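You operate a simulated robot arm through the tools that you are given. There is no shell and no other tool. Be economical: measure what you need, move in short steps, check, and stop when the job is done.

You run a simulated two-armed robot. Do the job below in one go: nothing can be reset, and whatever is moved stays where it is left.

JOB
Put the green cake pop from the far end of the long table in the cake tin there. Take the lid off the glass jug and lay it down on the far end of the long table. Take the fondant box on the far end of the long table and put it away on the shelf under the wooden top table. Put the green bottle on the far end of the long table away on the top of the airbrush table. Put the glass dome on the middle shelf of the trolley. Take the colour bottle from the head end of the long table and leave it on the table beside the piping press. Fetch the brown small cake from the head end of the long table and set it on the shelf under the sealer table. Take the pink small cake layer from the table beside the piping press and leave it on the wall shelf over the sealer table. Any order will do. Set down upright: fondant box, green bottle, glass dome, colour bottle.

Only the result counts: the job must be done as asked and must still hold three seconds after the hand-in. Knocking over, shifting, dropping, spilling or breaking anything else fails it. A push-on lid holds only when it is set on centred and level and pressed home; a screw cap is set on level and turned clockwise until tight.

ROBOT AND FRAMES
Two 7-joint arms with fingered hands on one trunk, on a base that drives. Base frame: it is fixed to the floor where the robot stands at the start and does not move with it; the origin is under the middle of the robot, x ahead of it, y to its left, z up; the surface under the hand at the start is at about z = 0.75. Lengths are in m, angles in degrees, forces in N, time in s.
The left shoulder is at the start at [0.128, 0.187, 1.003], the right one opposite. With the tool pointing down near the work surface each hand reaches from about 0.1 to 0.86 m from the robot's upright axis, wherever it stands, measured 20 degrees to its own side. Places, roughly: cake pop [1, 0.25, 0.75]; cake tin [0.5, 0.25, 0.75]; colour bottle [1.5, -3, 0.75]; fondant box [1.5, 1.25, 0.75]; glass dome (10x10x10 cm) [2.8, 2.5, 0.8]; glass jug (11x7x9 cm) [1.6, 0.9, 0.8]; green bottle [1.5, 1.5, 0.75]; middle shelf of the trolley [2.6, 2.6, 0.4]; shelf under the sealer table [3, -1.5, 0.3]; shelf under the wooden top table [1, -4.7, 0.3]; small cake [0.5, -3, 0.75]; small cake layer [0.5, -2.5, 0.75]; table beside the piping press [0.5, -2.8, 0.8]; top of the airbrush table [-0.8, -4.6, 0.8]; wall shelf over the sealer table (25x83 cm) [3.12, -1.62, 1.34]. Payload 3.6 kg a hand.
Tool frame (each hand has its own): the origin (TCP) lies between the finger pads and is the grasp point; the fingertips stand 0.026 m ahead of it; z points along the fingers, y is the line along which they close. Largest opening 0.088 m; the body of the gripper starts 0.03 m behind the TCP. The gripper is a hand of 3 fingers: y runs from the thumb to the fingers, the wrist lies at [-0.017, -0.098, -0.164] in the tool frame, and closing takes about 1.5 s.
Orientation is told as [roll, pitch, yaw] about the base's x, y, z axes, in that order, counted from this pose: with the fingers straight down and the wrist toward the robot, the tool's x, y and z point along [0, 1, 0], [1, 0, 0] and [0, 0, -1] of the base frame.

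CONTROLS
- The arms move only by the tool apply_moves. It takes "left_commands", "right_commands" or both (then of equal length, played together; a hand with none holds still); each is one flat list of numbers, 7 for each row, row after row: the shift along the base's x, y, z in units of 50 mm (1.0 is 50 mm), then the turn, a rotation vector about the base's x, y, z in units of 4 degrees (1.0 is 4 degrees), then the opening in per cent of the stroke, from 0 (shut) to 100 (fully open). In form: [x, y, z, ax, ay, az, claw, x, y, z, ax, ay, az, claw, ...]. A call has 1 to 8 rows; each row shifts and turns the commanded pose from where the row before left it. A call with a number of a shift or a turn outside -1 to 1 is refused whole. A row lasts 0.2 s, in which the tool goes at most 0.05 m and 8.6 degrees; a call with a longer step from one row to the next is refused whole, and so is a gripper value outside its range. A pose out of reach is approached as far as the arm can. The call stops where the force on the tool passes 40 N (or 10 N more than at its start, if that is more) or the arm is blocked; 0.2 s more then pass. Each finger travels about 0.153 m/s and halts on what it meets, pressing with about 26 N; the grip force reading is that of the motor and also rises with nothing between the fingers. The clock runs only during rows and for 0.2 s after the last one: add rows that do not move to give the fingers time. The reply holds the time, the measured pose of the TCP, the force on the tool along the base axes, the opening and the grip force, in the units named above and with some noise, with the torque about the TCP (base axes, N m) and any sound that the robot's microphone picked up.
- Cameras (640 x 400 px; columns grow to the right, rows downward): "scene" is now at [0.2687, 0.0372, 0.9302]; the picture's right is [0.42, -0.91, -0.00], its down [-0.07, -0.03, -1.00] and it looks along [0.91, 0.42, -0.07] (base axes); focal length 214 px, centre (320, 200). "left" rides on the left gripper at [-0.056, -0.08, -0.102] in its tool frame; the picture's right is [-0.73, -0.32, 0.60], its down [0.62, -0.67, 0.41] and it looks along [0.27, 0.68, 0.69] (tool axes); focal length 247 px, centre (320, 200). "right" rides on the right gripper at [0.056, -0.08, -0.102] in its tool frame; the picture's right is [-0.73, 0.32, -0.60], its down [-0.62, -0.67, 0.41] and it looks along [-0.27, 0.68, 0.69] (tool axes); focal length 247 px, centre (320, 200). There is no depth. A picture from a camera that has moved, and an enlarged one, comes with that camera's place and axes in the base frame and with its lens.
- snapshot(camera): a new picture of that camera. The clock stands still meanwhile.
- move_column(by): slides the trunk up (or, below 0, down) by that many m; the arms and the scene camera ride with it, the base frame stays. It gives what a move gives, with no picture.
- drive_base(legs): drives the robot by 1 to 6 legs, each [ahead, left, turn to the left] in m, m and degrees, along the robot's own axes; the way and the turn of a leg run together, so that a leg with both is an arc; at most 1.5 m and 180 degrees a leg. The arms and the cameras ride along, it lands a little off, and it stops where it bumps. It gives what a move gives.
- preshape(shape, hand): the hand has 3 fingers and takes this shape, open, in about a second: jaw (thumb against the fingers, like two jaws); tri (thumb and two fingers); tip (a fingertip pinch); poke (one finger out to press); point (the index stretched); flat (the hand flat); cup (the hand cupped); fist (a fist). The gripper value then closes the fingers along that shape, each until it touches; the sizes above hold for jaw. It gives what a move gives, with no picture.
- turn_head(pan, tilt): turns the head with the scene camera to pan (to the left, within 60 degrees either way) and tilt (down, from -29 to 69), counted from straight ahead of the robot. It gives what a move gives.
- enlarge(camera, box): a new picture of the part [left, top, right, bottom] of that camera's present view, enlarged. The clock stands still meanwhile.
- job_done(): hands the job in; it is judged then, once.

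Go step by step. Nothing tells you exact positions but the pictures and the camera data: compare them with the known pose of the tool, close in by small moves and look again before you grip or let go. The budget is 217 turns and 220 pictures, counting those below and the enlarged ones. Unless the task says otherwise, let go and move clear before handing in.

The tools are called after "Emit:" by a JSON object that holds its "method" and its "body". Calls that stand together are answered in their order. apply_moves: Moves the arms, as the interface text tells. Its arguments: {"type":"object","properties":{"left_commands":{"type":"array"},"right_commands":{"type":"array"}},"required":[]} The other tools are called the same way: move_column (by) slides the trunk up or down; preshape (shape, hand) gives the hand a shape; drive_base (legs) drives the base; turn_head (pan, tilt) turns the head that bears the scene camera; snapshot (camera) takes a picture; enlarge (camera, box) takes an enlarged picture of a part of a camera's view; job_done () hands the job in.

At the start:

```text
t: 0.0
left_position: [0.3846, 0.3325, 1.0793]
left_tcp_rot: [0.0, 0.0, 0.1]
left_contact_force: [0.1, -0.1, 0.9]
left_ft_torque: [0.03, 0.01, 0.03]
left_grip_width: 0.0877
left_finger_force: 0.1
left_shape: jaw
right_position: [0.5282, -0.061, 1.1422]
right_tcp_rot: [0.1, 0.0, 0.1]
right_contact_force: [-1.2, -0.1, 0.6]
right_ft_torque: [0.02, 0.04, 0.01]
right_grip_width: 0.0878
right_finger_force: 0.0
right_shape: jaw
trunk travel left (down, up): [-0.15, 0.607]
robot x, y, heading: [-0.0025, -0.0022, 0.2]
head pan, tilt: [24.7, 4.2]
```

scene: 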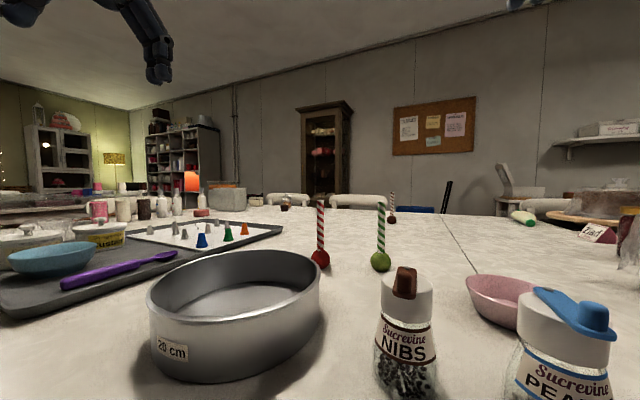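
right: 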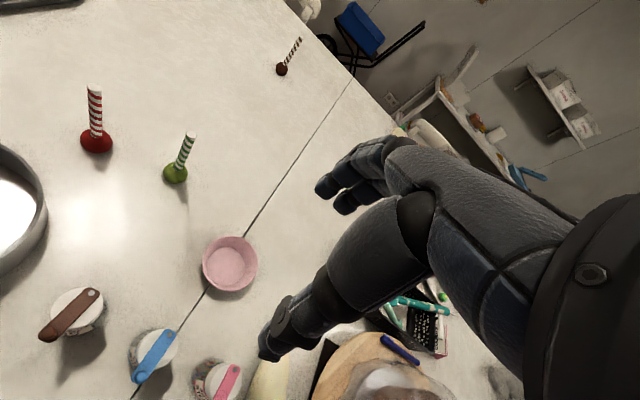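
left: 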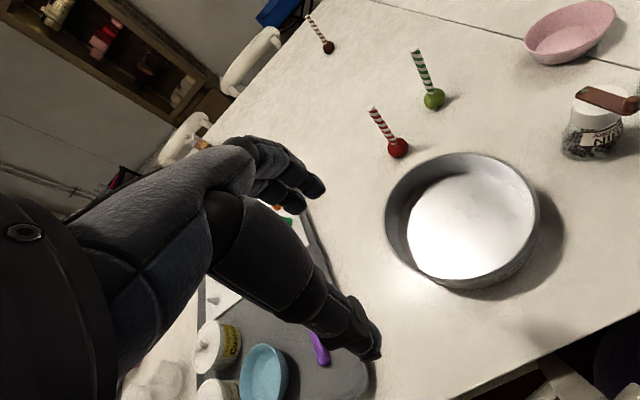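

I see the tin at about [0.465, 0.237] and the green pop at about [0.717, 0.103], with its stick rising to z≈0.89. I'll raise the trunk for clearance, then bring the right hand above the pop.

Emit:
{"method": "move_column", "body": {"by": 0.1}}

Emit:
{"method": "apply_moves", "body": {"right_commands": [0.63, 0.547, 0, 0, 0, 0, 100, 0.63, 0.547, 0, 0, 0, 0, 100, 0.63, 0.547, 0, 0, 0, 0, 100, 0.63, 0.547, 0, 0, 0, 0, 100, 0.63, 0.547, 0, 0, 0, 0, 100, 0.63, 0.547, 0, 0, 0, 0, 100, 0, 0, -0.9, 0, 0, 0, 100, 0, 0, -0.9, 0, 0, 0, 100]}}

Emit:
{"method": "snapshot", "body": {"camera": "right"}}

Emit:
{"method": "snapshot", "body": {"camera": "scene"}}

```text
t: 1.3
left_position: [0.3868, 0.332, 1.178]
left_tcp_rot: [0.0, 0.0, 0.0]
left_contact_force: [0.3, 0.5, -0.3]
left_ft_torque: [-0.01, 0.04, 0.02]
left_grip_width: 0.0877
left_finger_force: 0.1
left_shape: jaw
right_position: [0.5301, -0.06, 1.2419]
right_tcp_rot: [0.0, 0.1, -0.1]
right_contact_force: [0.4, -0.1, -0.6]
right_ft_torque: [0.0, 0.01, 0.02]
right_grip_width: 0.0876
right_finger_force: 0.1
right_shape: jaw
trunk travel left (down, up): [-0.25, 0.507]
robot x, y, heading: [-0.0033, -0.0037, 0.1]
head pan, tilt: [24.7, 4.2]
```

```text
t: 3.1
left_position: [0.3846, 0.3314, 1.179]
left_tcp_rot: [0.0, 0.0, 0.1]
left_contact_force: [-0.3, -0.9, -1.1]
left_ft_torque: [0.02, -0.02, 0.01]
left_grip_width: 0.0874
left_finger_force: 0.2
left_shape: jaw
right_position: [0.6399, 0.0433, 1.1213]
right_tcp_rot: [0.1, 0.2, 0.0]
right_contact_force: [-0.2, -0.8, -0.5]
right_ft_torque: [0.02, -0.03, 0.02]
right_grip_width: 0.0879
right_finger_force: 0.0
right_shape: jaw
right hand out of reach, approached as far as the arm can: row 4, 5, 6
trunk travel left (down, up): [-0.25, 0.507]
robot x, y, heading: [0.001, 0.0021, -0.2]
head pan, tilt: [24.7, 4.2]
```

```text
216 pictures are left
camera right: at [0.5609, 0.1003, 1.2239], right [0.32, -0.74, 0.6], down [-0.67, -0.62, -0.41], along [0.67, -0.27, -0.69], focal length 247 px, centre (320, 200)
```

right: 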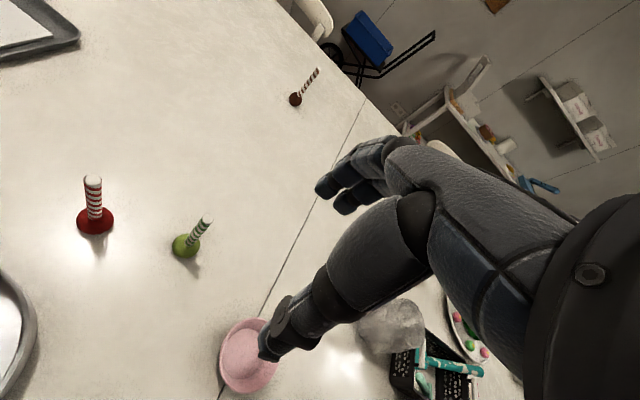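

```text
215 pictures are left
camera scene: at [0.2489, 0.037, 1.04], right [0.42, -0.91, 0.0], down [-0.07, -0.03, -1.0], along [0.91, 0.42, -0.07], focal length 214 px, centre (320, 200)
```

scene: 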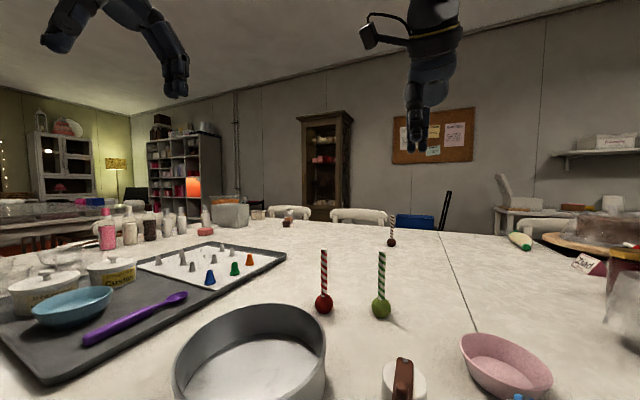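

The hand was stopped by the height limit, and two views agree the pop is at [0.717, 0.107]. I'll go lower first and then across.

Emit:
{"method": "apply_moves", "body": {"right_commands": [0, 0, -0.9, 0, 0, 0, 100, 0, 0, -0.9, 0, 0, 0, 100, 0, 0, -0.9, 0, 0, 0, 100, 0.5, 0.4, 0, 0, 0, 0, 100, 0.5, 0.4, 0, 0, 0, 0, 100, 0.5, 0.4, 0, 0, 0, 0, 100, 0, 0, 0, 0, 0, 0, 100]}}

Emit:
{"method": "snapshot", "body": {"camera": "right"}}

Emit:
{"method": "snapshot", "body": {"camera": "scene"}}

```text
t: 4.7
left_position: [0.3842, 0.3337, 1.1777]
left_tcp_rot: [0.0, -0.1, -0.1]
left_contact_force: [0.2, -0.5, -0.1]
left_ft_torque: [0.02, 0.0, 0.03]
left_grip_width: 0.0878
left_finger_force: 0.1
left_shape: jaw
right_position: [0.6896, 0.0846, 0.9886]
right_tcp_rot: [0.1, 0.0, 0.2]
right_contact_force: [-0.4, -0.2, -0.1]
right_ft_torque: [0.0, -0.02, 0.0]
right_grip_width: 0.0877
right_finger_force: 0.1
right_shape: jaw
right hand out of reach, approached as far as the arm can: row 6
trunk travel left (down, up): [-0.25, 0.507]
robot x, y, heading: [-0.0004, -0.0003, -0.0]
head pan, tilt: [24.7, 4.2]
```

```text
214 pictures are left
camera right: at [0.6098, 0.1413, 1.0907], right [0.32, -0.73, 0.6], down [-0.66, -0.62, -0.41], along [0.68, -0.27, -0.69], focal length 247 px, centre (320, 200)
```

right: 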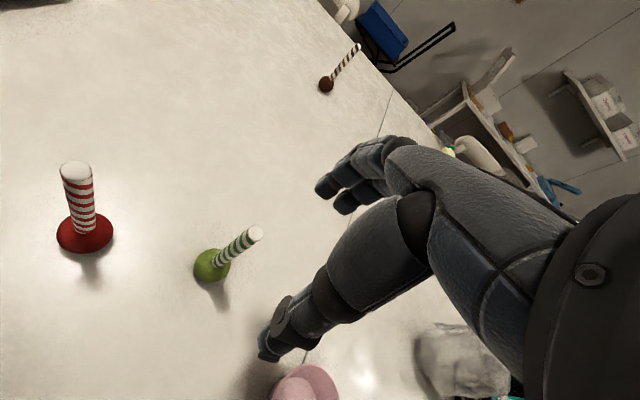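

```text
213 pictures are left
camera scene: at [0.2487, 0.0375, 1.04], right [0.42, -0.91, 0.0], down [-0.07, -0.03, -1.0], along [0.91, 0.42, -0.07], focal length 214 px, centre (320, 200)
```

scene: 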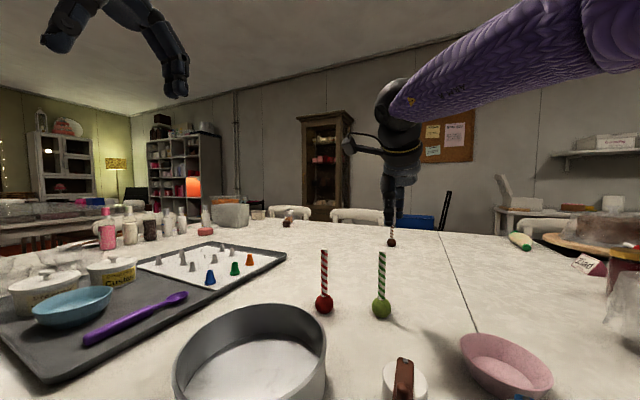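

The right arm runs out of reach across the body, so the left hand will do this one. I'll withdraw the right hand and bring the left over in stages.

Emit:
{"method": "apply_moves", "body": {"right_commands": [-0.7, -0.6, 0.2, 0, 0, 0, 100, -0.7, -0.6, 0.2, 0, 0, 0, 100, -0.7, -0.6, 0.2, 0, 0, 0, 100, -0.7, -0.6, 0.2, 0, 0, 0, 100, -0.7, -0.6, 0.2, 0, 0, 0, 100, -0.7, -0.6, 0.2, 0, 0, 0, 100, 0, 0, 0, 0, 0, 0, 100, 0, 0, 0, 0, 0, 0, 100], "left_commands": [0, 0, -0.9, 0, 0, 0, 100, 0, 0, -0.9, 0, 0, 0, 100, 0, 0, -0.9, 0, 0, 0, 100, 0, 0, -0.9, 0, 0, 0, 100, 0.8, -0.45, 0, 0, 0, 0, 100, 0.8, -0.45, 0, 0, 0, 0, 100, 0.8, -0.45, 0, 0, 0, 0, 100, 0.8, -0.45, 0, 0, 0, 0, 100]}}

Emit:
{"method": "snapshot", "body": {"camera": "left"}}

Emit:
{"method": "snapshot", "body": {"camera": "scene"}}

```text
t: 6.5
left_position: [0.5566, 0.251, 1.0042]
left_tcp_rot: [0.1, 0.0, 0.1]
left_contact_force: [-0.8, -0.4, -0.5]
left_ft_torque: [0.01, 0.0, -0.03]
left_grip_width: 0.0878
left_finger_force: 0.0
left_shape: jaw
left hand out of reach, approached as far as the arm can: row 4
right_position: [0.4797, -0.0931, 1.0497]
right_tcp_rot: [-0.1, -0.1, 0.0]
right_contact_force: [0.8, -0.1, -0.2]
right_ft_torque: [0.01, 0.02, -0.05]
right_grip_width: 0.0879
right_finger_force: 0.1
right_shape: jaw
trunk travel left (down, up): [-0.25, 0.507]
robot x, y, heading: [0.0015, 0.003, 0.0]
head pan, tilt: [24.7, 4.2]
```

```text
212 pictures are left
camera left: at [0.4776, 0.195, 1.1074], right [-0.32, -0.73, -0.6], down [-0.67, 0.62, -0.41], along [0.67, 0.27, -0.69], focal length 247 px, centre (320, 200)
```

left: 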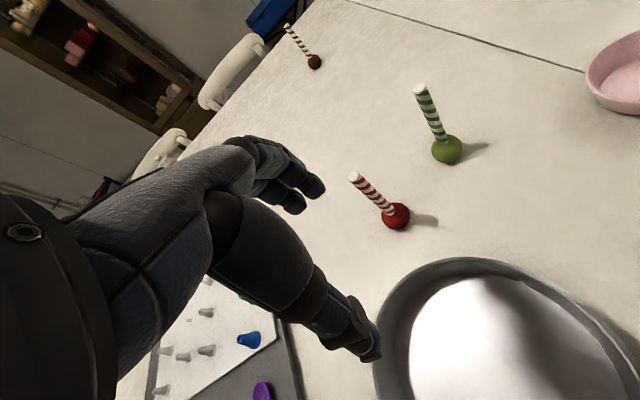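

```text
211 pictures are left
camera scene: at [0.249, 0.0367, 1.04], right [0.42, -0.91, 0.0], down [-0.07, -0.03, -1.0], along [0.91, 0.42, -0.07], focal length 214 px, centre (320, 200)
```

scene: 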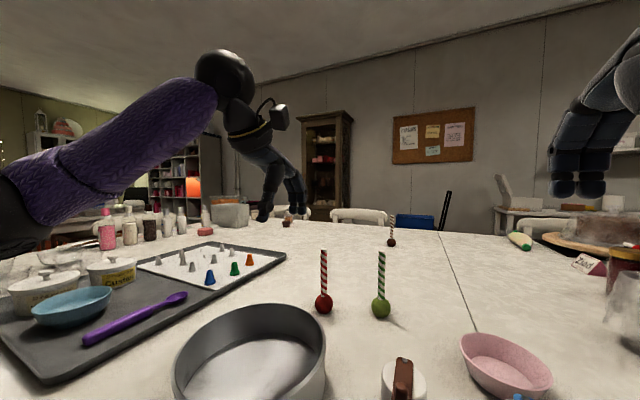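

The left camera puts the stick at [0.719, 0.107] again. I'm moving over it.

Emit:
{"method": "apply_moves", "body": {"left_commands": [0.65, -0.576, 0, 0, 0, 0, 100, 0.65, -0.576, 0, 0, 0, 0, 100, 0.65, -0.576, 0, 0, 0, 0, 100, 0.65, -0.576, 0, 0, 0, 0, 100, 0.65, -0.576, 0, 0, 0, 0, 100, 0, 0, 0, 0, 0, 0, 100]}}

Emit:
{"method": "snapshot", "body": {"camera": "left"}}

Emit:
{"method": "snapshot", "body": {"camera": "scene"}}

```text
t: 7.9
left_position: [0.7188, 0.1037, 1.0013]
left_tcp_rot: [0.0, 0.0, 0.1]
left_contact_force: [-0.5, 0.2, 0.1]
left_ft_torque: [0.04, -0.03, 0.01]
left_grip_width: 0.0877
left_finger_force: 0.0
left_shape: jaw
right_position: [0.4798, -0.0928, 1.0504]
right_tcp_rot: [0.0, 0.1, 0.0]
right_contact_force: [-0.4, -0.1, -0.5]
right_ft_torque: [-0.01, 0.0, 0.04]
right_grip_width: 0.088
right_finger_force: 0.0
right_shape: jaw
trunk travel left (down, up): [-0.25, 0.507]
robot x, y, heading: [-0.001, -0.0007, -0.2]
head pan, tilt: [24.7, 4.2]
```

```text
210 pictures are left
camera left: at [0.6401, 0.0488, 1.1051], right [-0.32, -0.73, -0.6], down [-0.66, 0.62, -0.41], along [0.68, 0.27, -0.69], focal length 247 px, centre (320, 200)
```

left: 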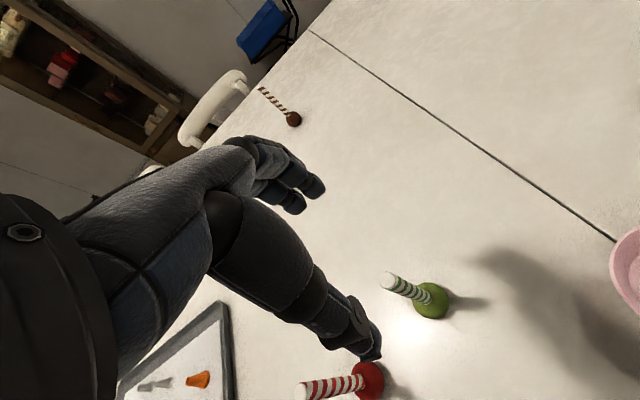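

```text
209 pictures are left
camera scene: at [0.2487, 0.0374, 1.04], right [0.42, -0.91, 0.0], down [-0.07, -0.03, -1.0], along [0.91, 0.42, -0.07], focal length 214 px, centre (320, 200)
```

scene: 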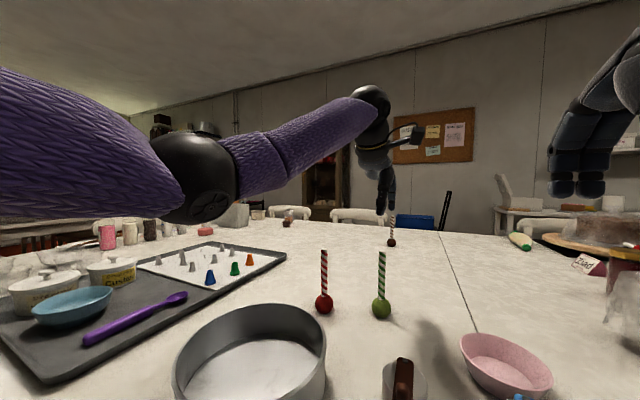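

The hand is over the stick. I'll descend straight to z≈0.862.

Emit:
{"method": "apply_moves", "body": {"left_commands": [0.05, 0.06, -0.93, 0, 0, 0, 100, 0, 0, -0.93, 0, 0, 0, 100, 0, 0, -0.9, 0, 0, 0, 100, 0, 0, 0, 0, 0, 0, 100]}}

Emit:
{"method": "snapshot", "body": {"camera": "left"}}

Emit:
{"method": "snapshot", "body": {"camera": "scene"}}

```text
t: 8.9
left_position: [0.7249, 0.1107, 0.8612]
left_tcp_rot: [0.1, -0.1, 0.0]
left_contact_force: [0.5, -0.5, 0.6]
left_ft_torque: [-0.01, -0.01, 0.02]
left_grip_width: 0.0877
left_finger_force: 0.1
left_shape: jaw
right_position: [0.4796, -0.0935, 1.0503]
right_tcp_rot: [-0.1, 0.0, 0.1]
right_contact_force: [0.5, 1.0, -0.3]
right_ft_torque: [-0.01, 0.0, -0.02]
right_grip_width: 0.0879
right_finger_force: 0.1
right_shape: jaw
trunk travel left (down, up): [-0.25, 0.507]
robot x, y, heading: [0.0008, 0.0071, 0.2]
head pan, tilt: [24.7, 4.2]
```

```text
208 pictures are left
camera left: at [0.6446, 0.0542, 0.9641], right [-0.32, -0.73, -0.6], down [-0.67, 0.62, -0.41], along [0.68, 0.27, -0.69], focal length 247 px, centre (320, 200)
```

left: 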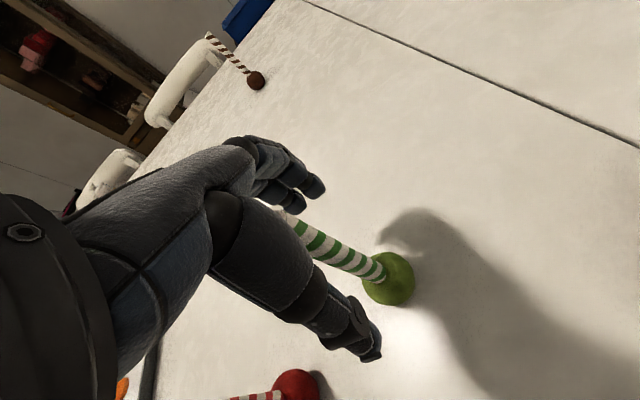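

```text
207 pictures are left
camera scene: at [0.2487, 0.0371, 1.0401], right [0.42, -0.91, 0.0], down [-0.07, -0.03, -1.0], along [0.91, 0.42, -0.07], focal length 214 px, centre (320, 200)
```

scene: 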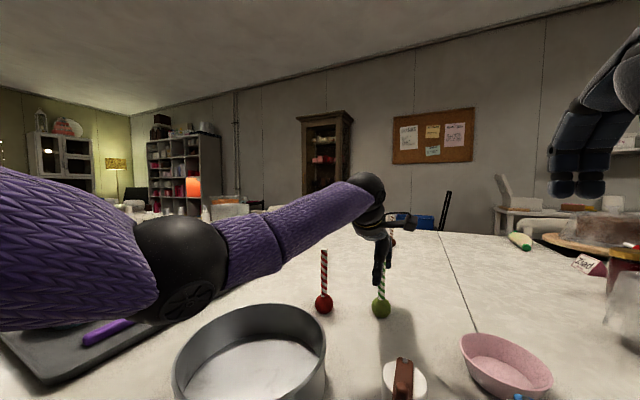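

The stick is between the fingers and about 5 mm off centre. I'll correct that and close.

Emit:
{"method": "apply_moves", "body": {"left_commands": [-0.1, -0.08, 0, 0, 0, 0, 100, 0, 0, 0, 0, 0, 0, 60, 0, 0, 0, 0, 0, 0, 30, 0, 0, 0, 0, 0, 0, 0, 0, 0, 0, 0, 0, 0, 0, 0, 0, 0, 0, 0, 0, 0, 0, 0, 0, 0, 0, 0, 0, 0, 0, 0, 0, 0, 0, 0]}}

Emit:
{"method": "snapshot", "body": {"camera": "left"}}

```text
t: 10.7
left_position: [0.7196, 0.1051, 0.862]
left_tcp_rot: [0.1, 0.0, -0.1]
left_contact_force: [-0.4, -0.6, -0.3]
left_ft_torque: [-0.02, 0.0, 0.02]
left_grip_width: 0.0015
left_finger_force: 26.6
left_shape: jaw
right_position: [0.4797, -0.0938, 1.05]
right_tcp_rot: [0.0, 0.0, 0.1]
right_contact_force: [0.6, -0.3, 0.5]
right_ft_torque: [0.03, -0.02, -0.03]
right_grip_width: 0.0878
right_finger_force: 0.1
right_shape: jaw
trunk travel left (down, up): [-0.25, 0.507]
robot x, y, heading: [0.0003, 0.0001, -0.0]
head pan, tilt: [24.7, 4.2]
```

```text
206 pictures are left
camera left: at [0.6391, 0.049, 0.9657], right [-0.32, -0.73, -0.6], down [-0.67, 0.62, -0.41], along [0.68, 0.27, -0.69], focal length 247 px, centre (320, 200)
```

left: 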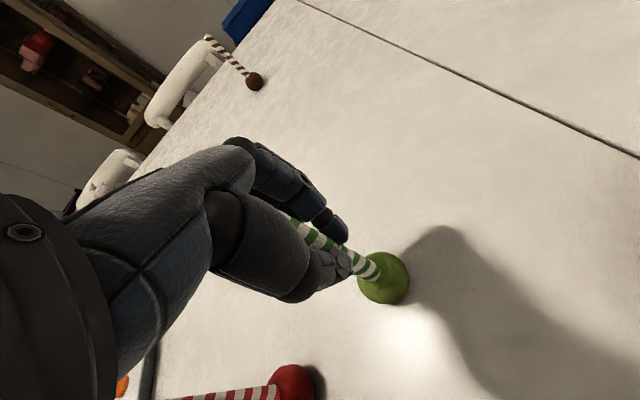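

The reported width is very small, so I'll check whether the stick is held with a small lift.

Emit:
{"method": "apply_moves", "body": {"left_commands": [0, 0, 0.5, 0, 0, 0, 0, 0, 0, 0.1, 0, 0, 0, 0]}}

Emit:
{"method": "snapshot", "body": {"camera": "left"}}

Emit:
{"method": "enlarge", "body": {"camera": "scene", "box": [300, 180, 460, 340]}}

```text
t: 11.3
left_position: [0.7191, 0.1036, 0.8924]
left_tcp_rot: [0.0, 0.1, 0.1]
left_contact_force: [-1.1, 0.4, -0.9]
left_ft_torque: [0.03, 0.01, -0.01]
left_grip_width: 0.0013
left_finger_force: 25.6
left_shape: jaw
right_position: [0.479, -0.0939, 1.0495]
right_tcp_rot: [0.0, 0.0, -0.1]
right_contact_force: [0.0, -1.4, 0.3]
right_ft_torque: [0.02, -0.04, 0.0]
right_grip_width: 0.088
right_finger_force: 0.0
right_shape: jaw
trunk travel left (down, up): [-0.25, 0.507]
robot x, y, heading: [-0.0009, 0.001, -0.1]
head pan, tilt: [24.7, 4.2]
```

```text
205 pictures are left
camera left: at [0.6387, 0.048, 0.9973], right [-0.32, -0.73, -0.6], down [-0.67, 0.62, -0.41], along [0.67, 0.27, -0.69], focal length 247 px, centre (320, 200)
```

left: 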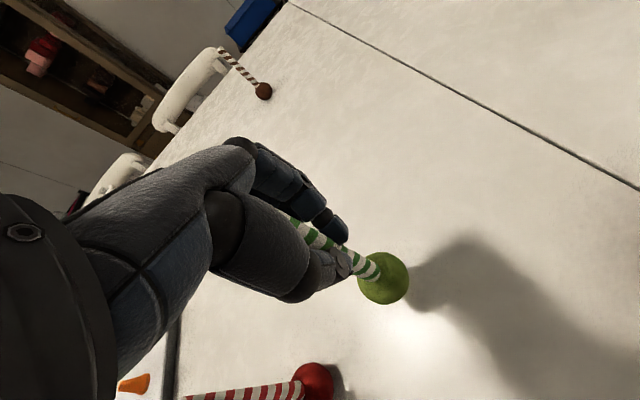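

```text
2.50 times, centred on (380, 260) of scene
camera zoom: at [0.2489, 0.0371, 1.04], right [0.42, -0.91, 0.0], down [-0.07, -0.03, -1.0], along [0.91, 0.42, -0.07], focal length 536 px, centre (170, 50)
```

zoom: 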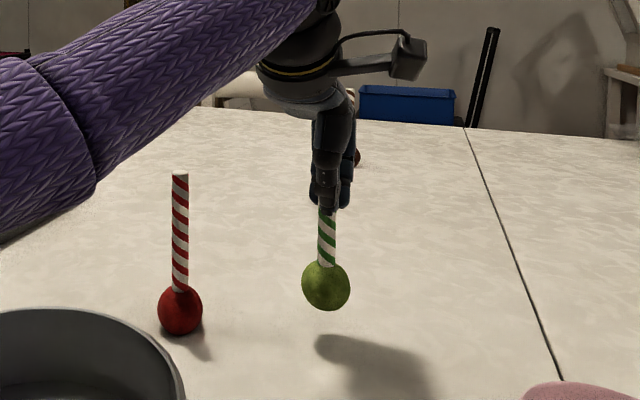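

The pop is held. I'll raise the trunk to lift it clear, then carry it above the tin.

Emit:
{"method": "move_column", "body": {"by": 0.12}}

Emit:
{"method": "apply_moves", "body": {"left_commands": [-0.8, 0, 0, 0, 0, 0, 0, -0.8, 0.1, 0, 0, 0, 0, 0, -0.8, 0.2, 0, 0, 0, 0, 0, -0.7, 0.5, 0, 0, 0, 0, 0, -0.7, 0.6, 0, 0, 0, 0, 0, -0.7, 0.65, 0, 0, 0, 0, 0, -0.6, 0.65, 0, 0, 0, 0, 0, 0, 0, 0, 0, 0, 0, 0]}}

Emit:
{"method": "snapshot", "body": {"camera": "left"}}

Emit:
{"method": "turn_head", "body": {"pan": 24.7, "tilt": 35}}

Emit:
{"method": "snapshot", "body": {"camera": "scene"}}

```text
t: 12.8
left_position: [0.7185, 0.1035, 1.0137]
left_tcp_rot: [0.0, 0.0, -0.1]
left_contact_force: [-0.3, -1.0, -1.1]
left_ft_torque: [0.02, 0.01, 0.0]
left_grip_width: 0.0017
left_finger_force: 25.4
left_shape: jaw
right_position: [0.4781, -0.0965, 1.1679]
right_tcp_rot: [0.0, 0.1, 0.0]
right_contact_force: [-0.1, 0.4, -0.3]
right_ft_torque: [-0.03, -0.01, -0.01]
right_grip_width: 0.088
right_finger_force: 0.0
right_shape: jaw
trunk travel left (down, up): [-0.37, 0.387]
robot x, y, heading: [0.0011, 0.0015, -0.2]
head pan, tilt: [24.7, 4.2]
```

```text
t: 14.6
left_position: [0.4627, 0.2393, 1.0118]
left_tcp_rot: [0.0, 0.0, 0.0]
left_contact_force: [0.0, 0.4, -0.4]
left_ft_torque: [0.0, 0.02, -0.02]
left_grip_width: 0.0015
left_finger_force: 26.4
left_shape: jaw
right_position: [0.4783, -0.097, 1.1681]
right_tcp_rot: [0.1, -0.1, 0.0]
right_contact_force: [-0.4, -0.5, 0.5]
right_ft_torque: [0.02, 0.0, 0.0]
right_grip_width: 0.0879
right_finger_force: 0.1
right_shape: jaw
trunk travel left (down, up): [-0.37, 0.387]
robot x, y, heading: [-0.0007, -0.0007, -0.0]
head pan, tilt: [24.7, 4.2]
```

```text
203 pictures are left
camera left: at [0.3825, 0.1842, 1.1156], right [-0.32, -0.73, -0.6], down [-0.67, 0.62, -0.41], along [0.68, 0.27, -0.69], focal length 247 px, centre (320, 200)
```

left: 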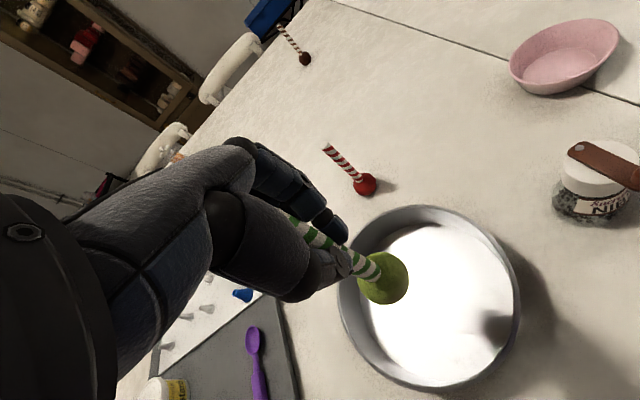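

```text
t: 15.6
left_position: [0.4619, 0.2396, 1.0117]
left_tcp_rot: [0.0, 0.0, -0.1]
left_contact_force: [-0.6, 0.6, -0.7]
left_ft_torque: [-0.01, -0.01, 0.0]
left_grip_width: 0.0013
left_finger_force: 26.1
left_shape: jaw
right_position: [0.4773, -0.0959, 1.1689]
right_tcp_rot: [0.0, 0.0, 0.0]
right_contact_force: [0.3, -0.4, 0.4]
right_ft_torque: [-0.02, 0.0, 0.01]
right_grip_width: 0.0879
right_finger_force: 0.0
right_shape: jaw
trunk travel left (down, up): [-0.37, 0.387]
robot x, y, heading: [0.0031, -0.0037, 0.2]
head pan, tilt: [24.7, 35.0]
```

```text
202 pictures are left
camera scene: at [0.2269, 0.0357, 1.1206], right [0.42, -0.91, 0.0], down [-0.52, -0.24, -0.82], along [0.74, 0.34, -0.57], focal length 214 px, centre (320, 200)
```

scene: 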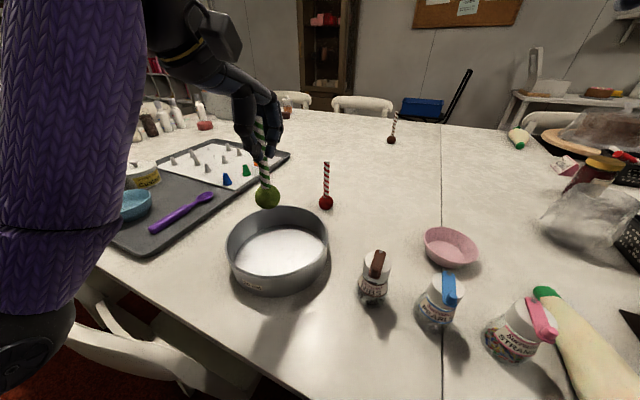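

The pop is centred over the tin at about [0.458, 0.236]. I'll lower it to the tin floor.

Emit:
{"method": "apply_moves", "body": {"left_commands": [0, 0, -0.9, 0, 0, 0, 0, 0, 0, -0.9, 0, 0, 0, 0, 0, 0, -0.8, 0, 0, 0, 0, 0, 0, -0.2, 0, 0, 0, 0, 0, 0, 0, 0, 0, 0, 0]}}

Emit:
{"method": "snapshot", "body": {"camera": "left"}}

Emit:
{"method": "snapshot", "body": {"camera": "scene"}}

```text
t: 16.8
left_position: [0.4629, 0.2393, 0.8718]
left_tcp_rot: [0.0, 0.1, 0.1]
left_contact_force: [-0.3, 0.1, -0.3]
left_ft_torque: [-0.01, 0.0, 0.01]
left_grip_width: 0.0013
left_finger_force: 25.8
left_shape: jaw
right_position: [0.4774, -0.0966, 1.1701]
right_tcp_rot: [0.0, 0.1, 0.0]
right_contact_force: [0.4, -0.6, 0.7]
right_ft_torque: [-0.02, 0.0, 0.0]
right_grip_width: 0.0878
right_finger_force: 0.0
right_shape: jaw
trunk travel left (down, up): [-0.37, 0.387]
robot x, y, heading: [0.0006, -0.0007, -0.2]
head pan, tilt: [24.7, 35.0]
```

```text
201 pictures are left
camera left: at [0.3832, 0.1824, 0.9752], right [-0.32, -0.73, -0.6], down [-0.67, 0.62, -0.41], along [0.68, 0.27, -0.69], focal length 247 px, centre (320, 200)
```

left: 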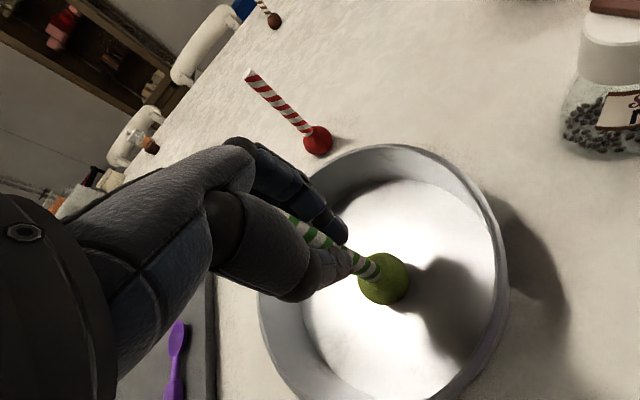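

```text
200 pictures are left
camera scene: at [0.2268, 0.0357, 1.1205], right [0.42, -0.91, 0.0], down [-0.52, -0.24, -0.82], along [0.74, 0.34, -0.57], focal length 214 px, centre (320, 200)
```

scene: 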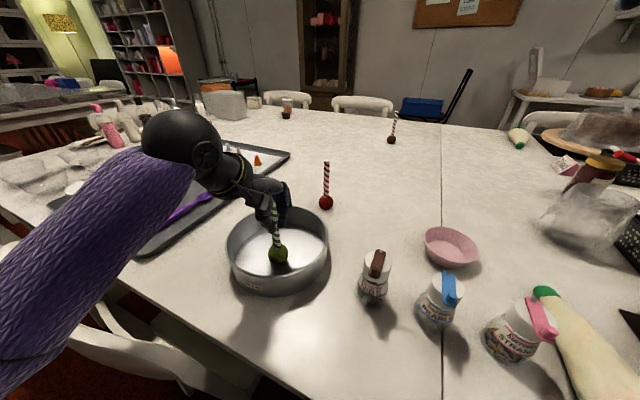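

Nearly at the floor. I'll lower a few mm more until contact.

Emit:
{"method": "apply_moves", "body": {"left_commands": [0, 0, -0.1, 0, 0, 0, 0, 0, 0, -0.06, 0, 0, 0, 0, 0, 0, 0, 0, 0, 0, 0]}}

Emit:
{"method": "enlarge", "body": {"camera": "scene", "box": [220, 180, 340, 300]}}

```text
t: 17.6
left_position: [0.463, 0.2386, 0.8661]
left_tcp_rot: [0.0, -0.1, 0.1]
left_contact_force: [0.4, -0.6, 3.1]
left_ft_torque: [-0.02, 0.01, -0.02]
left_grip_width: 0.0018
left_finger_force: 26.8
left_shape: jaw
right_position: [0.4781, -0.0969, 1.1688]
right_tcp_rot: [0.0, 0.1, 0.0]
right_contact_force: [0.1, -0.5, 0.5]
right_ft_torque: [0.02, -0.01, 0.01]
right_grip_width: 0.088
right_finger_force: 0.0
right_shape: jaw
trunk travel left (down, up): [-0.37, 0.387]
robot x, y, heading: [0.0038, 0.0026, -0.3]
head pan, tilt: [24.7, 35.0]
```

```text
3.33 times, centred on (280, 240) of scene
camera zoom: at [0.2266, 0.0355, 1.1206], right [0.42, -0.91, 0.0], down [-0.52, -0.24, -0.82], along [0.74, 0.34, -0.57], focal length 715 px, centre (453, 67)
```

zoom: 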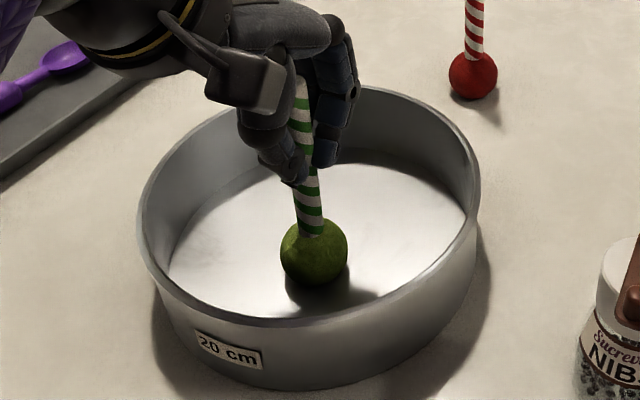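

Contact reads about 3 N, so I'll open the hand and rise.

Emit:
{"method": "apply_moves", "body": {"left_commands": [0, 0, 0, 0, 0, 0, 50, 0, 0, 0, 0, 0, 0, 100, 0, 0, 0, 0, 0, 0, 100, 0, 0, 0, 0, 0, 0, 100, 0, 0, 0.8, 0, 0, 0, 100, 0, 0, 0.9, 0, 0, 0, 100, 0, 0, 0.9, 0, 0, 0, 100, 0, 0, 0.9, 0, 0, 0, 100]}}

Emit:
{"method": "snapshot", "body": {"camera": "scene"}}

```text
t: 19.4
left_position: [0.4633, 0.2406, 1.0392]
left_tcp_rot: [-0.1, 0.1, 0.1]
left_contact_force: [0.3, -0.3, -0.8]
left_ft_torque: [0.02, -0.01, 0.0]
left_grip_width: 0.0878
left_finger_force: 0.1
left_shape: jaw
right_position: [0.4792, -0.0952, 1.1693]
right_tcp_rot: [0.0, 0.0, 0.0]
right_contact_force: [-0.1, -0.3, 0.9]
right_ft_torque: [0.01, 0.01, 0.04]
right_grip_width: 0.088
right_finger_force: 0.0
right_shape: jaw
trunk travel left (down, up): [-0.37, 0.387]
robot x, y, heading: [0.0022, -0.0013, 0.1]
head pan, tilt: [24.7, 35.0]
```

```text
198 pictures are left
camera scene: at [0.227, 0.0358, 1.1205], right [0.42, -0.91, 0.0], down [-0.52, -0.24, -0.82], along [0.74, 0.34, -0.57], focal length 214 px, centre (320, 200)
```

scene: 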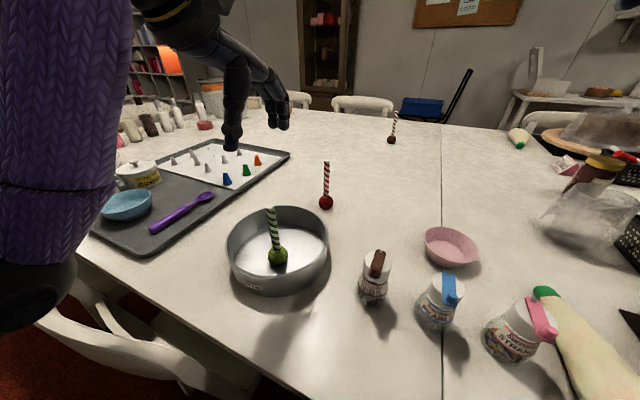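

The pop is standing in the tin. Next I'll raise the trunk and look around to map the room.

Emit:
{"method": "move_column", "body": {"by": 0.35}}

Emit:
{"method": "turn_head", "body": {"pan": 55, "tilt": 25}}

Emit:
{"method": "snapshot", "body": {"camera": "scene"}}

Emit:
{"method": "turn_head", "body": {"pan": 0, "tilt": 25}}

Emit:
{"method": "snapshot", "body": {"camera": "scene"}}

Emit:
{"method": "turn_head", "body": {"pan": -58, "tilt": 25}}

Emit:
{"method": "snapshot", "body": {"camera": "scene"}}

```text
t: 22.8
left_position: [0.4644, 0.2388, 1.3914]
left_tcp_rot: [0.0, 0.0, 0.0]
left_contact_force: [0.2, -0.4, -0.4]
left_ft_torque: [0.01, -0.05, 0.01]
left_grip_width: 0.0878
left_finger_force: 0.1
left_shape: jaw
right_position: [0.4772, -0.0961, 1.5194]
right_tcp_rot: [0.0, 0.0, 0.0]
right_contact_force: [0.0, -0.4, -0.2]
right_ft_torque: [0.03, 0.02, 0.02]
right_grip_width: 0.0877
right_finger_force: 0.0
right_shape: jaw
trunk travel left (down, up): [-0.72, 0.037]
robot x, y, heading: [0.0004, -0.0003, -0.2]
head pan, tilt: [24.7, 35.0]
```

```text
t: 23.8
left_position: [0.4631, 0.2399, 1.3909]
left_tcp_rot: [-0.1, 0.0, 0.0]
left_contact_force: [0.1, -0.8, -0.6]
left_ft_torque: [-0.03, 0.01, 0.03]
left_grip_width: 0.088
left_finger_force: 0.0
left_shape: jaw
right_position: [0.4772, -0.0955, 1.5189]
right_tcp_rot: [0.0, -0.1, 0.0]
right_contact_force: [-0.3, 0.1, -0.2]
right_ft_torque: [-0.01, 0.02, 0.0]
right_grip_width: 0.0877
right_finger_force: 0.1
right_shape: jaw
trunk travel left (down, up): [-0.72, 0.037]
robot x, y, heading: [-0.001, -0.0005, -0.1]
head pan, tilt: [55.0, 25.0]
```

```text
197 pictures are left
camera scene: at [0.1829, 0.0742, 1.4962], right [0.82, -0.57, 0.0], down [-0.24, -0.35, -0.91], along [0.52, 0.74, -0.42], focal length 214 px, centre (320, 200)
```

scene: 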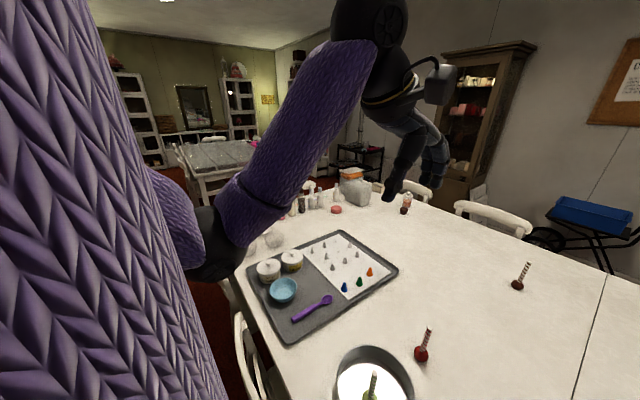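

```text
t: 25.0
left_position: [0.4642, 0.2395, 1.3904]
left_tcp_rot: [0.0, 0.0, 0.0]
left_contact_force: [-0.1, -0.3, 0.0]
left_ft_torque: [-0.04, -0.01, 0.02]
left_grip_width: 0.0878
left_finger_force: 0.0
left_shape: jaw
right_position: [0.4783, -0.0964, 1.52]
right_tcp_rot: [0.1, 0.1, 0.1]
right_contact_force: [-0.3, 0.2, 0.3]
right_ft_torque: [-0.01, -0.01, -0.01]
right_grip_width: 0.0879
right_finger_force: 0.0
right_shape: jaw
trunk travel left (down, up): [-0.72, 0.037]
robot x, y, heading: [-0.003, 0.0025, -0.1]
head pan, tilt: [0.0, 25.0]
```

```text
196 pictures are left
camera scene: at [0.2221, -0.0011, 1.4962], right [0.0, -1.0, 0.0], down [-0.42, 0.0, -0.91], along [0.91, 0.0, -0.42], focal length 214 px, centre (320, 200)
```

scene: 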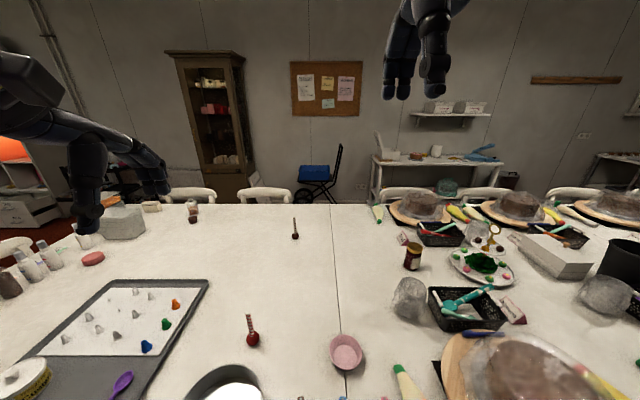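

```text
t: 26.3
left_position: [0.4646, 0.2397, 1.3901]
left_tcp_rot: [-0.1, 0.0, -0.1]
left_contact_force: [-0.5, 0.9, -0.2]
left_ft_torque: [0.02, -0.04, -0.02]
left_grip_width: 0.0877
left_finger_force: 0.0
left_shape: jaw
right_position: [0.4782, -0.0967, 1.5194]
right_tcp_rot: [0.0, 0.0, 0.1]
right_contact_force: [-0.1, -0.4, -0.6]
right_ft_torque: [0.01, 0.01, -0.03]
right_grip_width: 0.0881
right_finger_force: 0.1
right_shape: jaw
trunk travel left (down, up): [-0.72, 0.037]
robot x, y, heading: [-0.0003, 0.0011, -0.1]
head pan, tilt: [-58.0, 25.0]
```

```text
195 pictures are left
camera scene: at [0.1789, -0.0793, 1.4962], right [-0.85, -0.53, 0.0], down [-0.22, 0.36, -0.91], along [0.48, -0.77, -0.42], focal length 214 px, centre (320, 200)
```

scene: 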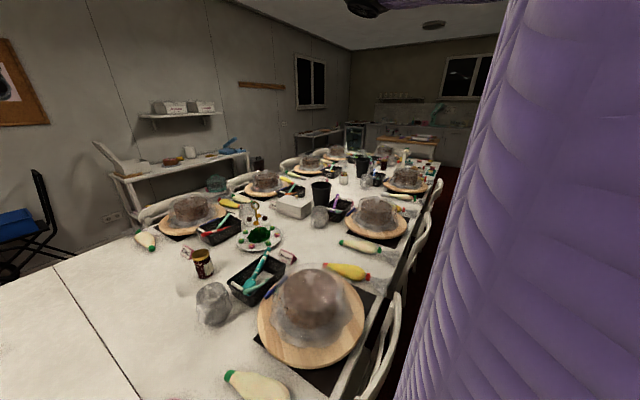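

The long table spans x≈0.27–1.76, with chairs on both sides. The far-end goods lie near x≈1.5, y≈0.9–1.5, so I must go round the end. I'll back off a little, turn left and look for a way.

Emit:
{"method": "drive_base", "body": {"legs": [[-0.3, 0, 0], [0, 0, 60]]}}

Emit:
{"method": "turn_head", "body": {"pan": 58, "tilt": 25}}

Emit:
{"method": "snapshot", "body": {"camera": "scene"}}

Emit:
{"method": "turn_head", "body": {"pan": 0, "tilt": 30}}

Emit:
{"method": "snapshot", "body": {"camera": "scene"}}

```text
t: 31.0
left_position: [-0.2774, 0.5222, 1.3917]
left_tcp_rot: [-0.1, 0.1, 61.1]
left_contact_force: [-0.3, 0.6, 0.5]
left_ft_torque: [-0.02, -0.01, 0.0]
left_grip_width: 0.0877
left_finger_force: 0.2
left_shape: jaw
right_position: [0.0219, 0.3723, 1.5186]
right_tcp_rot: [0.1, 0.1, 61.1]
right_contact_force: [0.4, 0.6, -0.4]
right_ft_torque: [0.01, 0.01, 0.01]
right_grip_width: 0.0883
right_finger_force: 0.1
right_shape: jaw
trunk travel left (down, up): [-0.72, 0.037]
robot x, y, heading: [-0.2907, 0.0027, 61.1]
head pan, tilt: [-58.0, 25.0]
```

```text
t: 32.9
left_position: [-0.2793, 0.5224, 1.3911]
left_tcp_rot: [0.0, 0.0, 61.1]
left_contact_force: [-0.2, 0.4, -0.6]
left_ft_torque: [-0.01, -0.04, -0.01]
left_grip_width: 0.0879
left_finger_force: 0.0
left_shape: jaw
right_position: [0.0215, 0.3725, 1.5198]
right_tcp_rot: [0.0, 0.0, 61.1]
right_contact_force: [-0.1, 0.0, -1.2]
right_ft_torque: [-0.01, -0.02, 0.01]
right_grip_width: 0.0878
right_finger_force: 0.0
right_shape: jaw
trunk travel left (down, up): [-0.72, 0.037]
robot x, y, heading: [-0.2934, 0.0029, 60.9]
head pan, tilt: [58.0, 25.0]
```

```text
194 pictures are left
camera scene: at [-0.275, 0.1947, 1.4962], right [0.87, 0.49, 0.0], down [0.2, -0.37, -0.91], along [-0.44, 0.79, -0.42], focal length 214 px, centre (320, 200)
```

scene: 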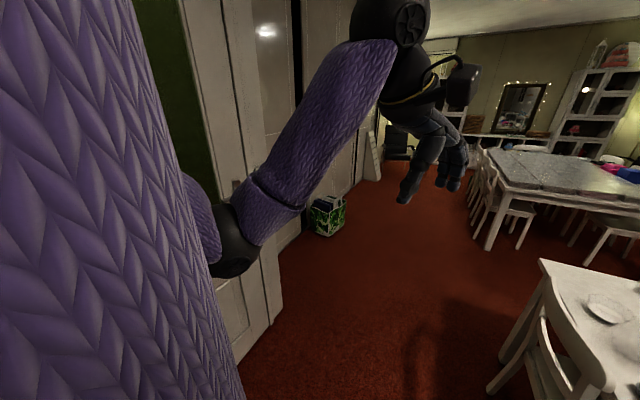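

```text
t: 34.2
left_position: [-0.2783, 0.5217, 1.392]
left_tcp_rot: [0.0, 0.0, 61.1]
left_contact_force: [0.3, -0.4, -0.4]
left_ft_torque: [-0.01, -0.01, -0.01]
left_grip_width: 0.0878
left_finger_force: 0.0
left_shape: jaw
right_position: [0.0236, 0.3719, 1.5193]
right_tcp_rot: [-0.1, 0.1, 61.1]
right_contact_force: [0.3, -1.0, 0.0]
right_ft_torque: [0.0, -0.03, 0.01]
right_grip_width: 0.0879
right_finger_force: 0.1
right_shape: jaw
trunk travel left (down, up): [-0.72, 0.037]
robot x, y, heading: [-0.2925, 0.0012, 61.0]
head pan, tilt: [0.0, 30.0]
```

```text
193 pictures are left
camera scene: at [-0.1866, 0.1933, 1.4882], right [0.88, -0.48, 0.0], down [-0.24, -0.44, -0.87], along [0.42, 0.76, -0.5], focal length 214 px, centre (320, 200)
```

scene: 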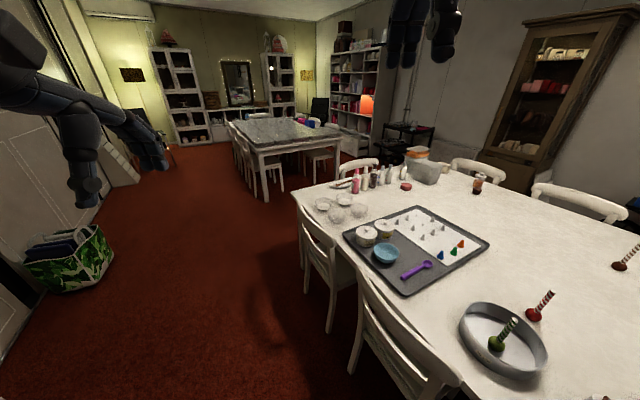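

The table's end is at y≈1.5, with a second table beyond from y≈2.6. I'll zoom in on the far-end goods to identify them.

Emit:
{"method": "enlarge", "body": {"camera": "scene", "box": [320, 110, 520, 235]}}

```text
3.20 times, centred on (420, 172) of scene
camera zoom: at [-0.1866, 0.1933, 1.4882], right [0.88, -0.48, 0.0], down [-0.24, -0.44, -0.87], along [0.42, 0.76, -0.5], focal length 686 px, centre (0, 288)
```

zoom: 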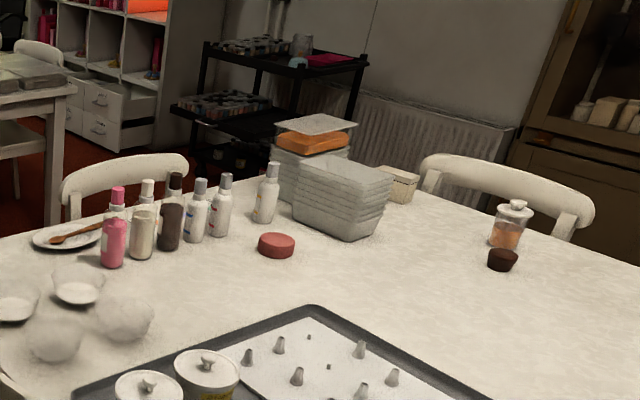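

I can see the jug with its knobbed lid at about [1.62, 0.92] and the fondant box at about [1.63, 1.22], with the trolley beyond. I'll drive round the table end along y≈2.15.

Emit:
{"method": "drive_base", "body": {"legs": [[0, 0, 29], [1.4, 0, 0], [0.75, 0, 0], [0, 0, -90], [0.9, 0, 0]]}}

Emit:
{"method": "turn_head", "body": {"pan": -10, "tilt": 30}}

Emit:
{"method": "snapshot", "body": {"camera": "scene"}}

```text
t: 54.5
left_position: [1.0877, 2.4131, 1.3914]
left_tcp_rot: [0.0, 0.0, 1.4]
left_contact_force: [0.2, 0.3, 0.3]
left_ft_torque: [0.01, 0.02, 0.0]
left_grip_width: 0.0877
left_finger_force: 0.2
left_shape: jaw
right_position: [1.1101, 2.0775, 1.5199]
right_tcp_rot: [-0.1, 0.0, 1.4]
right_contact_force: [-0.1, -0.3, 0.4]
right_ft_torque: [0.02, 0.01, 0.01]
right_grip_width: 0.0881
right_finger_force: 0.1
right_shape: jaw
trunk travel left (down, up): [-0.72, 0.037]
robot x, y, heading: [0.6299, 2.16, 1.3]
head pan, tilt: [0.0, 30.0]
```

```text
t: 55.2
left_position: [1.0889, 2.4123, 1.3917]
left_tcp_rot: [0.1, 0.0, 1.3]
left_contact_force: [0.6, 0.3, -0.1]
left_ft_torque: [-0.01, 0.0, 0.0]
left_grip_width: 0.0878
left_finger_force: 0.1
left_shape: jaw
right_position: [1.1087, 2.0778, 1.5192]
right_tcp_rot: [0.0, 0.1, 1.3]
right_contact_force: [-0.6, -0.5, 0.2]
right_ft_torque: [-0.01, -0.02, 0.0]
right_grip_width: 0.088
right_finger_force: 0.0
right_shape: jaw
trunk travel left (down, up): [-0.72, 0.037]
robot x, y, heading: [0.6297, 2.1573, 1.6]
head pan, tilt: [-10.0, 30.0]
```

```text
191 pictures are left
camera scene: at [0.8495, 2.1501, 1.4882], right [-0.15, -0.99, 0.0], down [-0.49, 0.07, -0.87], along [0.86, -0.13, -0.5], focal length 214 px, centre (320, 200)
```

scene: 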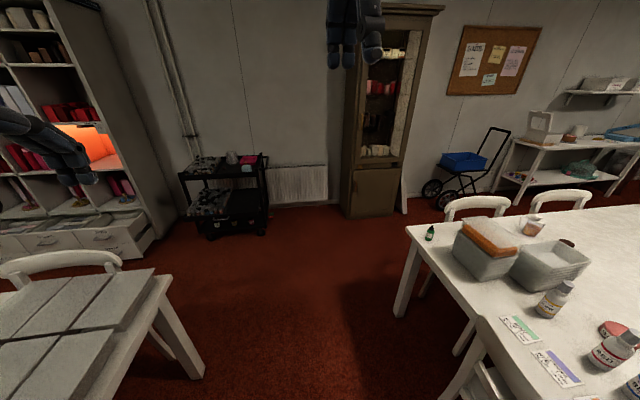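

I now see the green bottle at about [1.66, 1.43] at the table corner, the trolley near [2.75, 2.7], and free floor between. I'll drive to the corner and face the goods.

Emit:
{"method": "drive_base", "body": {"legs": [[1.5, 0, 0], [0, 0, -121]]}}

Emit:
{"method": "turn_head", "body": {"pan": 0, "tilt": 45}}

Emit:
{"method": "snapshot", "body": {"camera": "scene"}}

```text
t: 67.7
left_position: [2.1699, 1.6961, 1.3916]
left_tcp_rot: [0.1, 0.1, -116.5]
left_contact_force: [-1.1, 1.0, 0.6]
left_ft_torque: [-0.01, 0.04, -0.04]
left_grip_width: 0.0878
left_finger_force: 0.1
left_shape: jaw
right_position: [1.8643, 1.8318, 1.5191]
right_tcp_rot: [0.1, 0.1, -116.4]
right_contact_force: [0.1, -0.2, -0.4]
right_ft_torque: [-0.01, 0.0, 0.0]
right_grip_width: 0.088
right_finger_force: 0.1
right_shape: jaw
trunk travel left (down, up): [-0.72, 0.037]
robot x, y, heading: [2.1608, 2.2169, -116.4]
head pan, tilt: [-10.0, 30.0]
```

```text
t: 68.5
left_position: [2.17, 1.6957, 1.3918]
left_tcp_rot: [0.0, 0.0, -116.5]
left_contact_force: [0.2, -0.2, 0.5]
left_ft_torque: [0.05, 0.03, -0.02]
left_grip_width: 0.0877
left_finger_force: 0.1
left_shape: jaw
right_position: [1.864, 1.8331, 1.5187]
right_tcp_rot: [0.0, 0.0, -116.5]
right_contact_force: [0.3, -1.0, 0.4]
right_ft_torque: [-0.03, 0.02, -0.01]
right_grip_width: 0.0876
right_finger_force: 0.0
right_shape: jaw
trunk travel left (down, up): [-0.72, 0.037]
robot x, y, heading: [2.1585, 2.218, -116.4]
head pan, tilt: [0.0, 45.0]
```

```text
190 pictures are left
camera scene: at [2.0672, 2.0262, 1.4657], right [-0.89, 0.45, 0.0], down [0.32, 0.63, -0.71], along [-0.32, -0.63, -0.71], focal length 214 px, centre (320, 200)
```

scene: 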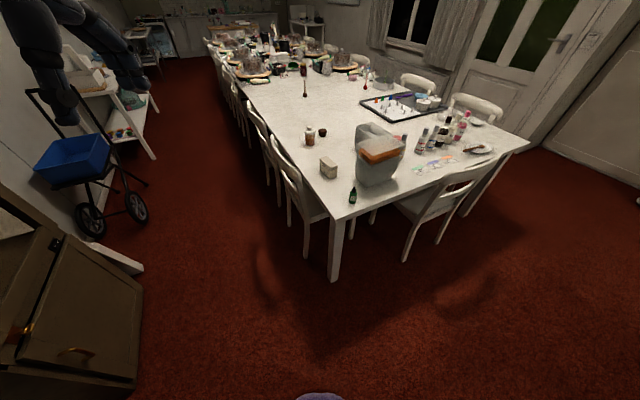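

All goods are visible: bottle [1.61, 1.45], box [1.60, 1.20] and jug [1.56, 0.89]. The best stand is behind the far-side chairs, in the aisle at x≈2.24 facing the table, so I'm driving there.

Emit:
{"method": "drive_base", "body": {"legs": [[0, 0, 26.4], [1.1, 0.08, 0], [0, 0, -90]]}}

Emit:
{"method": "turn_head", "body": {"pan": 0, "tilt": 50}}

Emit:
{"method": "snapshot", "body": {"camera": "scene"}}

```text
t: 79.3
left_position: [1.7462, 0.9125, 1.3919]
left_tcp_rot: [0.0, 0.1, 176.3]
left_contact_force: [-0.7, -0.6, 0.2]
left_ft_torque: [0.0, -0.01, -0.01]
left_grip_width: 0.0877
left_finger_force: 0.1
left_shape: jaw
right_position: [1.7544, 1.249, 1.5196]
right_tcp_rot: [0.0, 0.0, 176.5]
right_contact_force: [0.2, 0.7, -0.6]
right_ft_torque: [-0.01, 0.0, 0.0]
right_grip_width: 0.0882
right_finger_force: 0.1
right_shape: jaw
trunk travel left (down, up): [-0.72, 0.037]
robot x, y, heading: [2.2232, 1.1228, 176.5]
head pan, tilt: [0.0, 45.0]
```

```text
t: 80.0
left_position: [1.7456, 0.9128, 1.3921]
left_tcp_rot: [0.0, 0.0, 176.5]
left_contact_force: [0.0, 0.2, -0.8]
left_ft_torque: [0.01, 0.02, 0.02]
left_grip_width: 0.0879
left_finger_force: 0.1
left_shape: jaw
right_position: [1.7529, 1.249, 1.5178]
right_tcp_rot: [-0.1, 0.0, 176.4]
right_contact_force: [-0.1, -0.1, 0.2]
right_ft_torque: [0.03, -0.01, -0.03]
right_grip_width: 0.0881
right_finger_force: 0.1
right_shape: jaw
trunk travel left (down, up): [-0.72, 0.037]
robot x, y, heading: [2.2235, 1.1215, 176.7]
head pan, tilt: [0.0, 50.0]
```

```text
189 pictures are left
camera scene: at [2.0152, 1.1347, 1.4587], right [0.06, 1.0, 0.0], down [0.76, -0.05, -0.64], along [-0.64, 0.04, -0.77], focal length 214 px, centre (320, 200)
```

scene: 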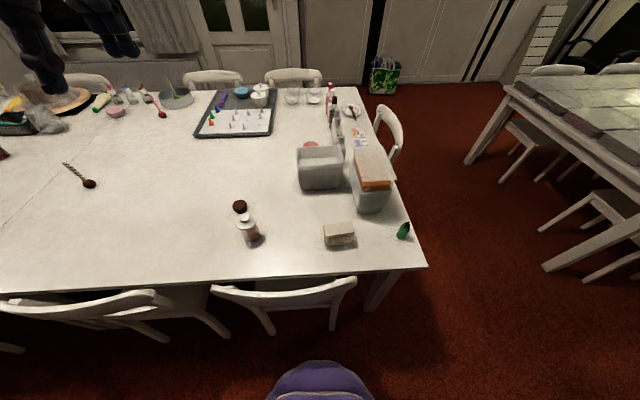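

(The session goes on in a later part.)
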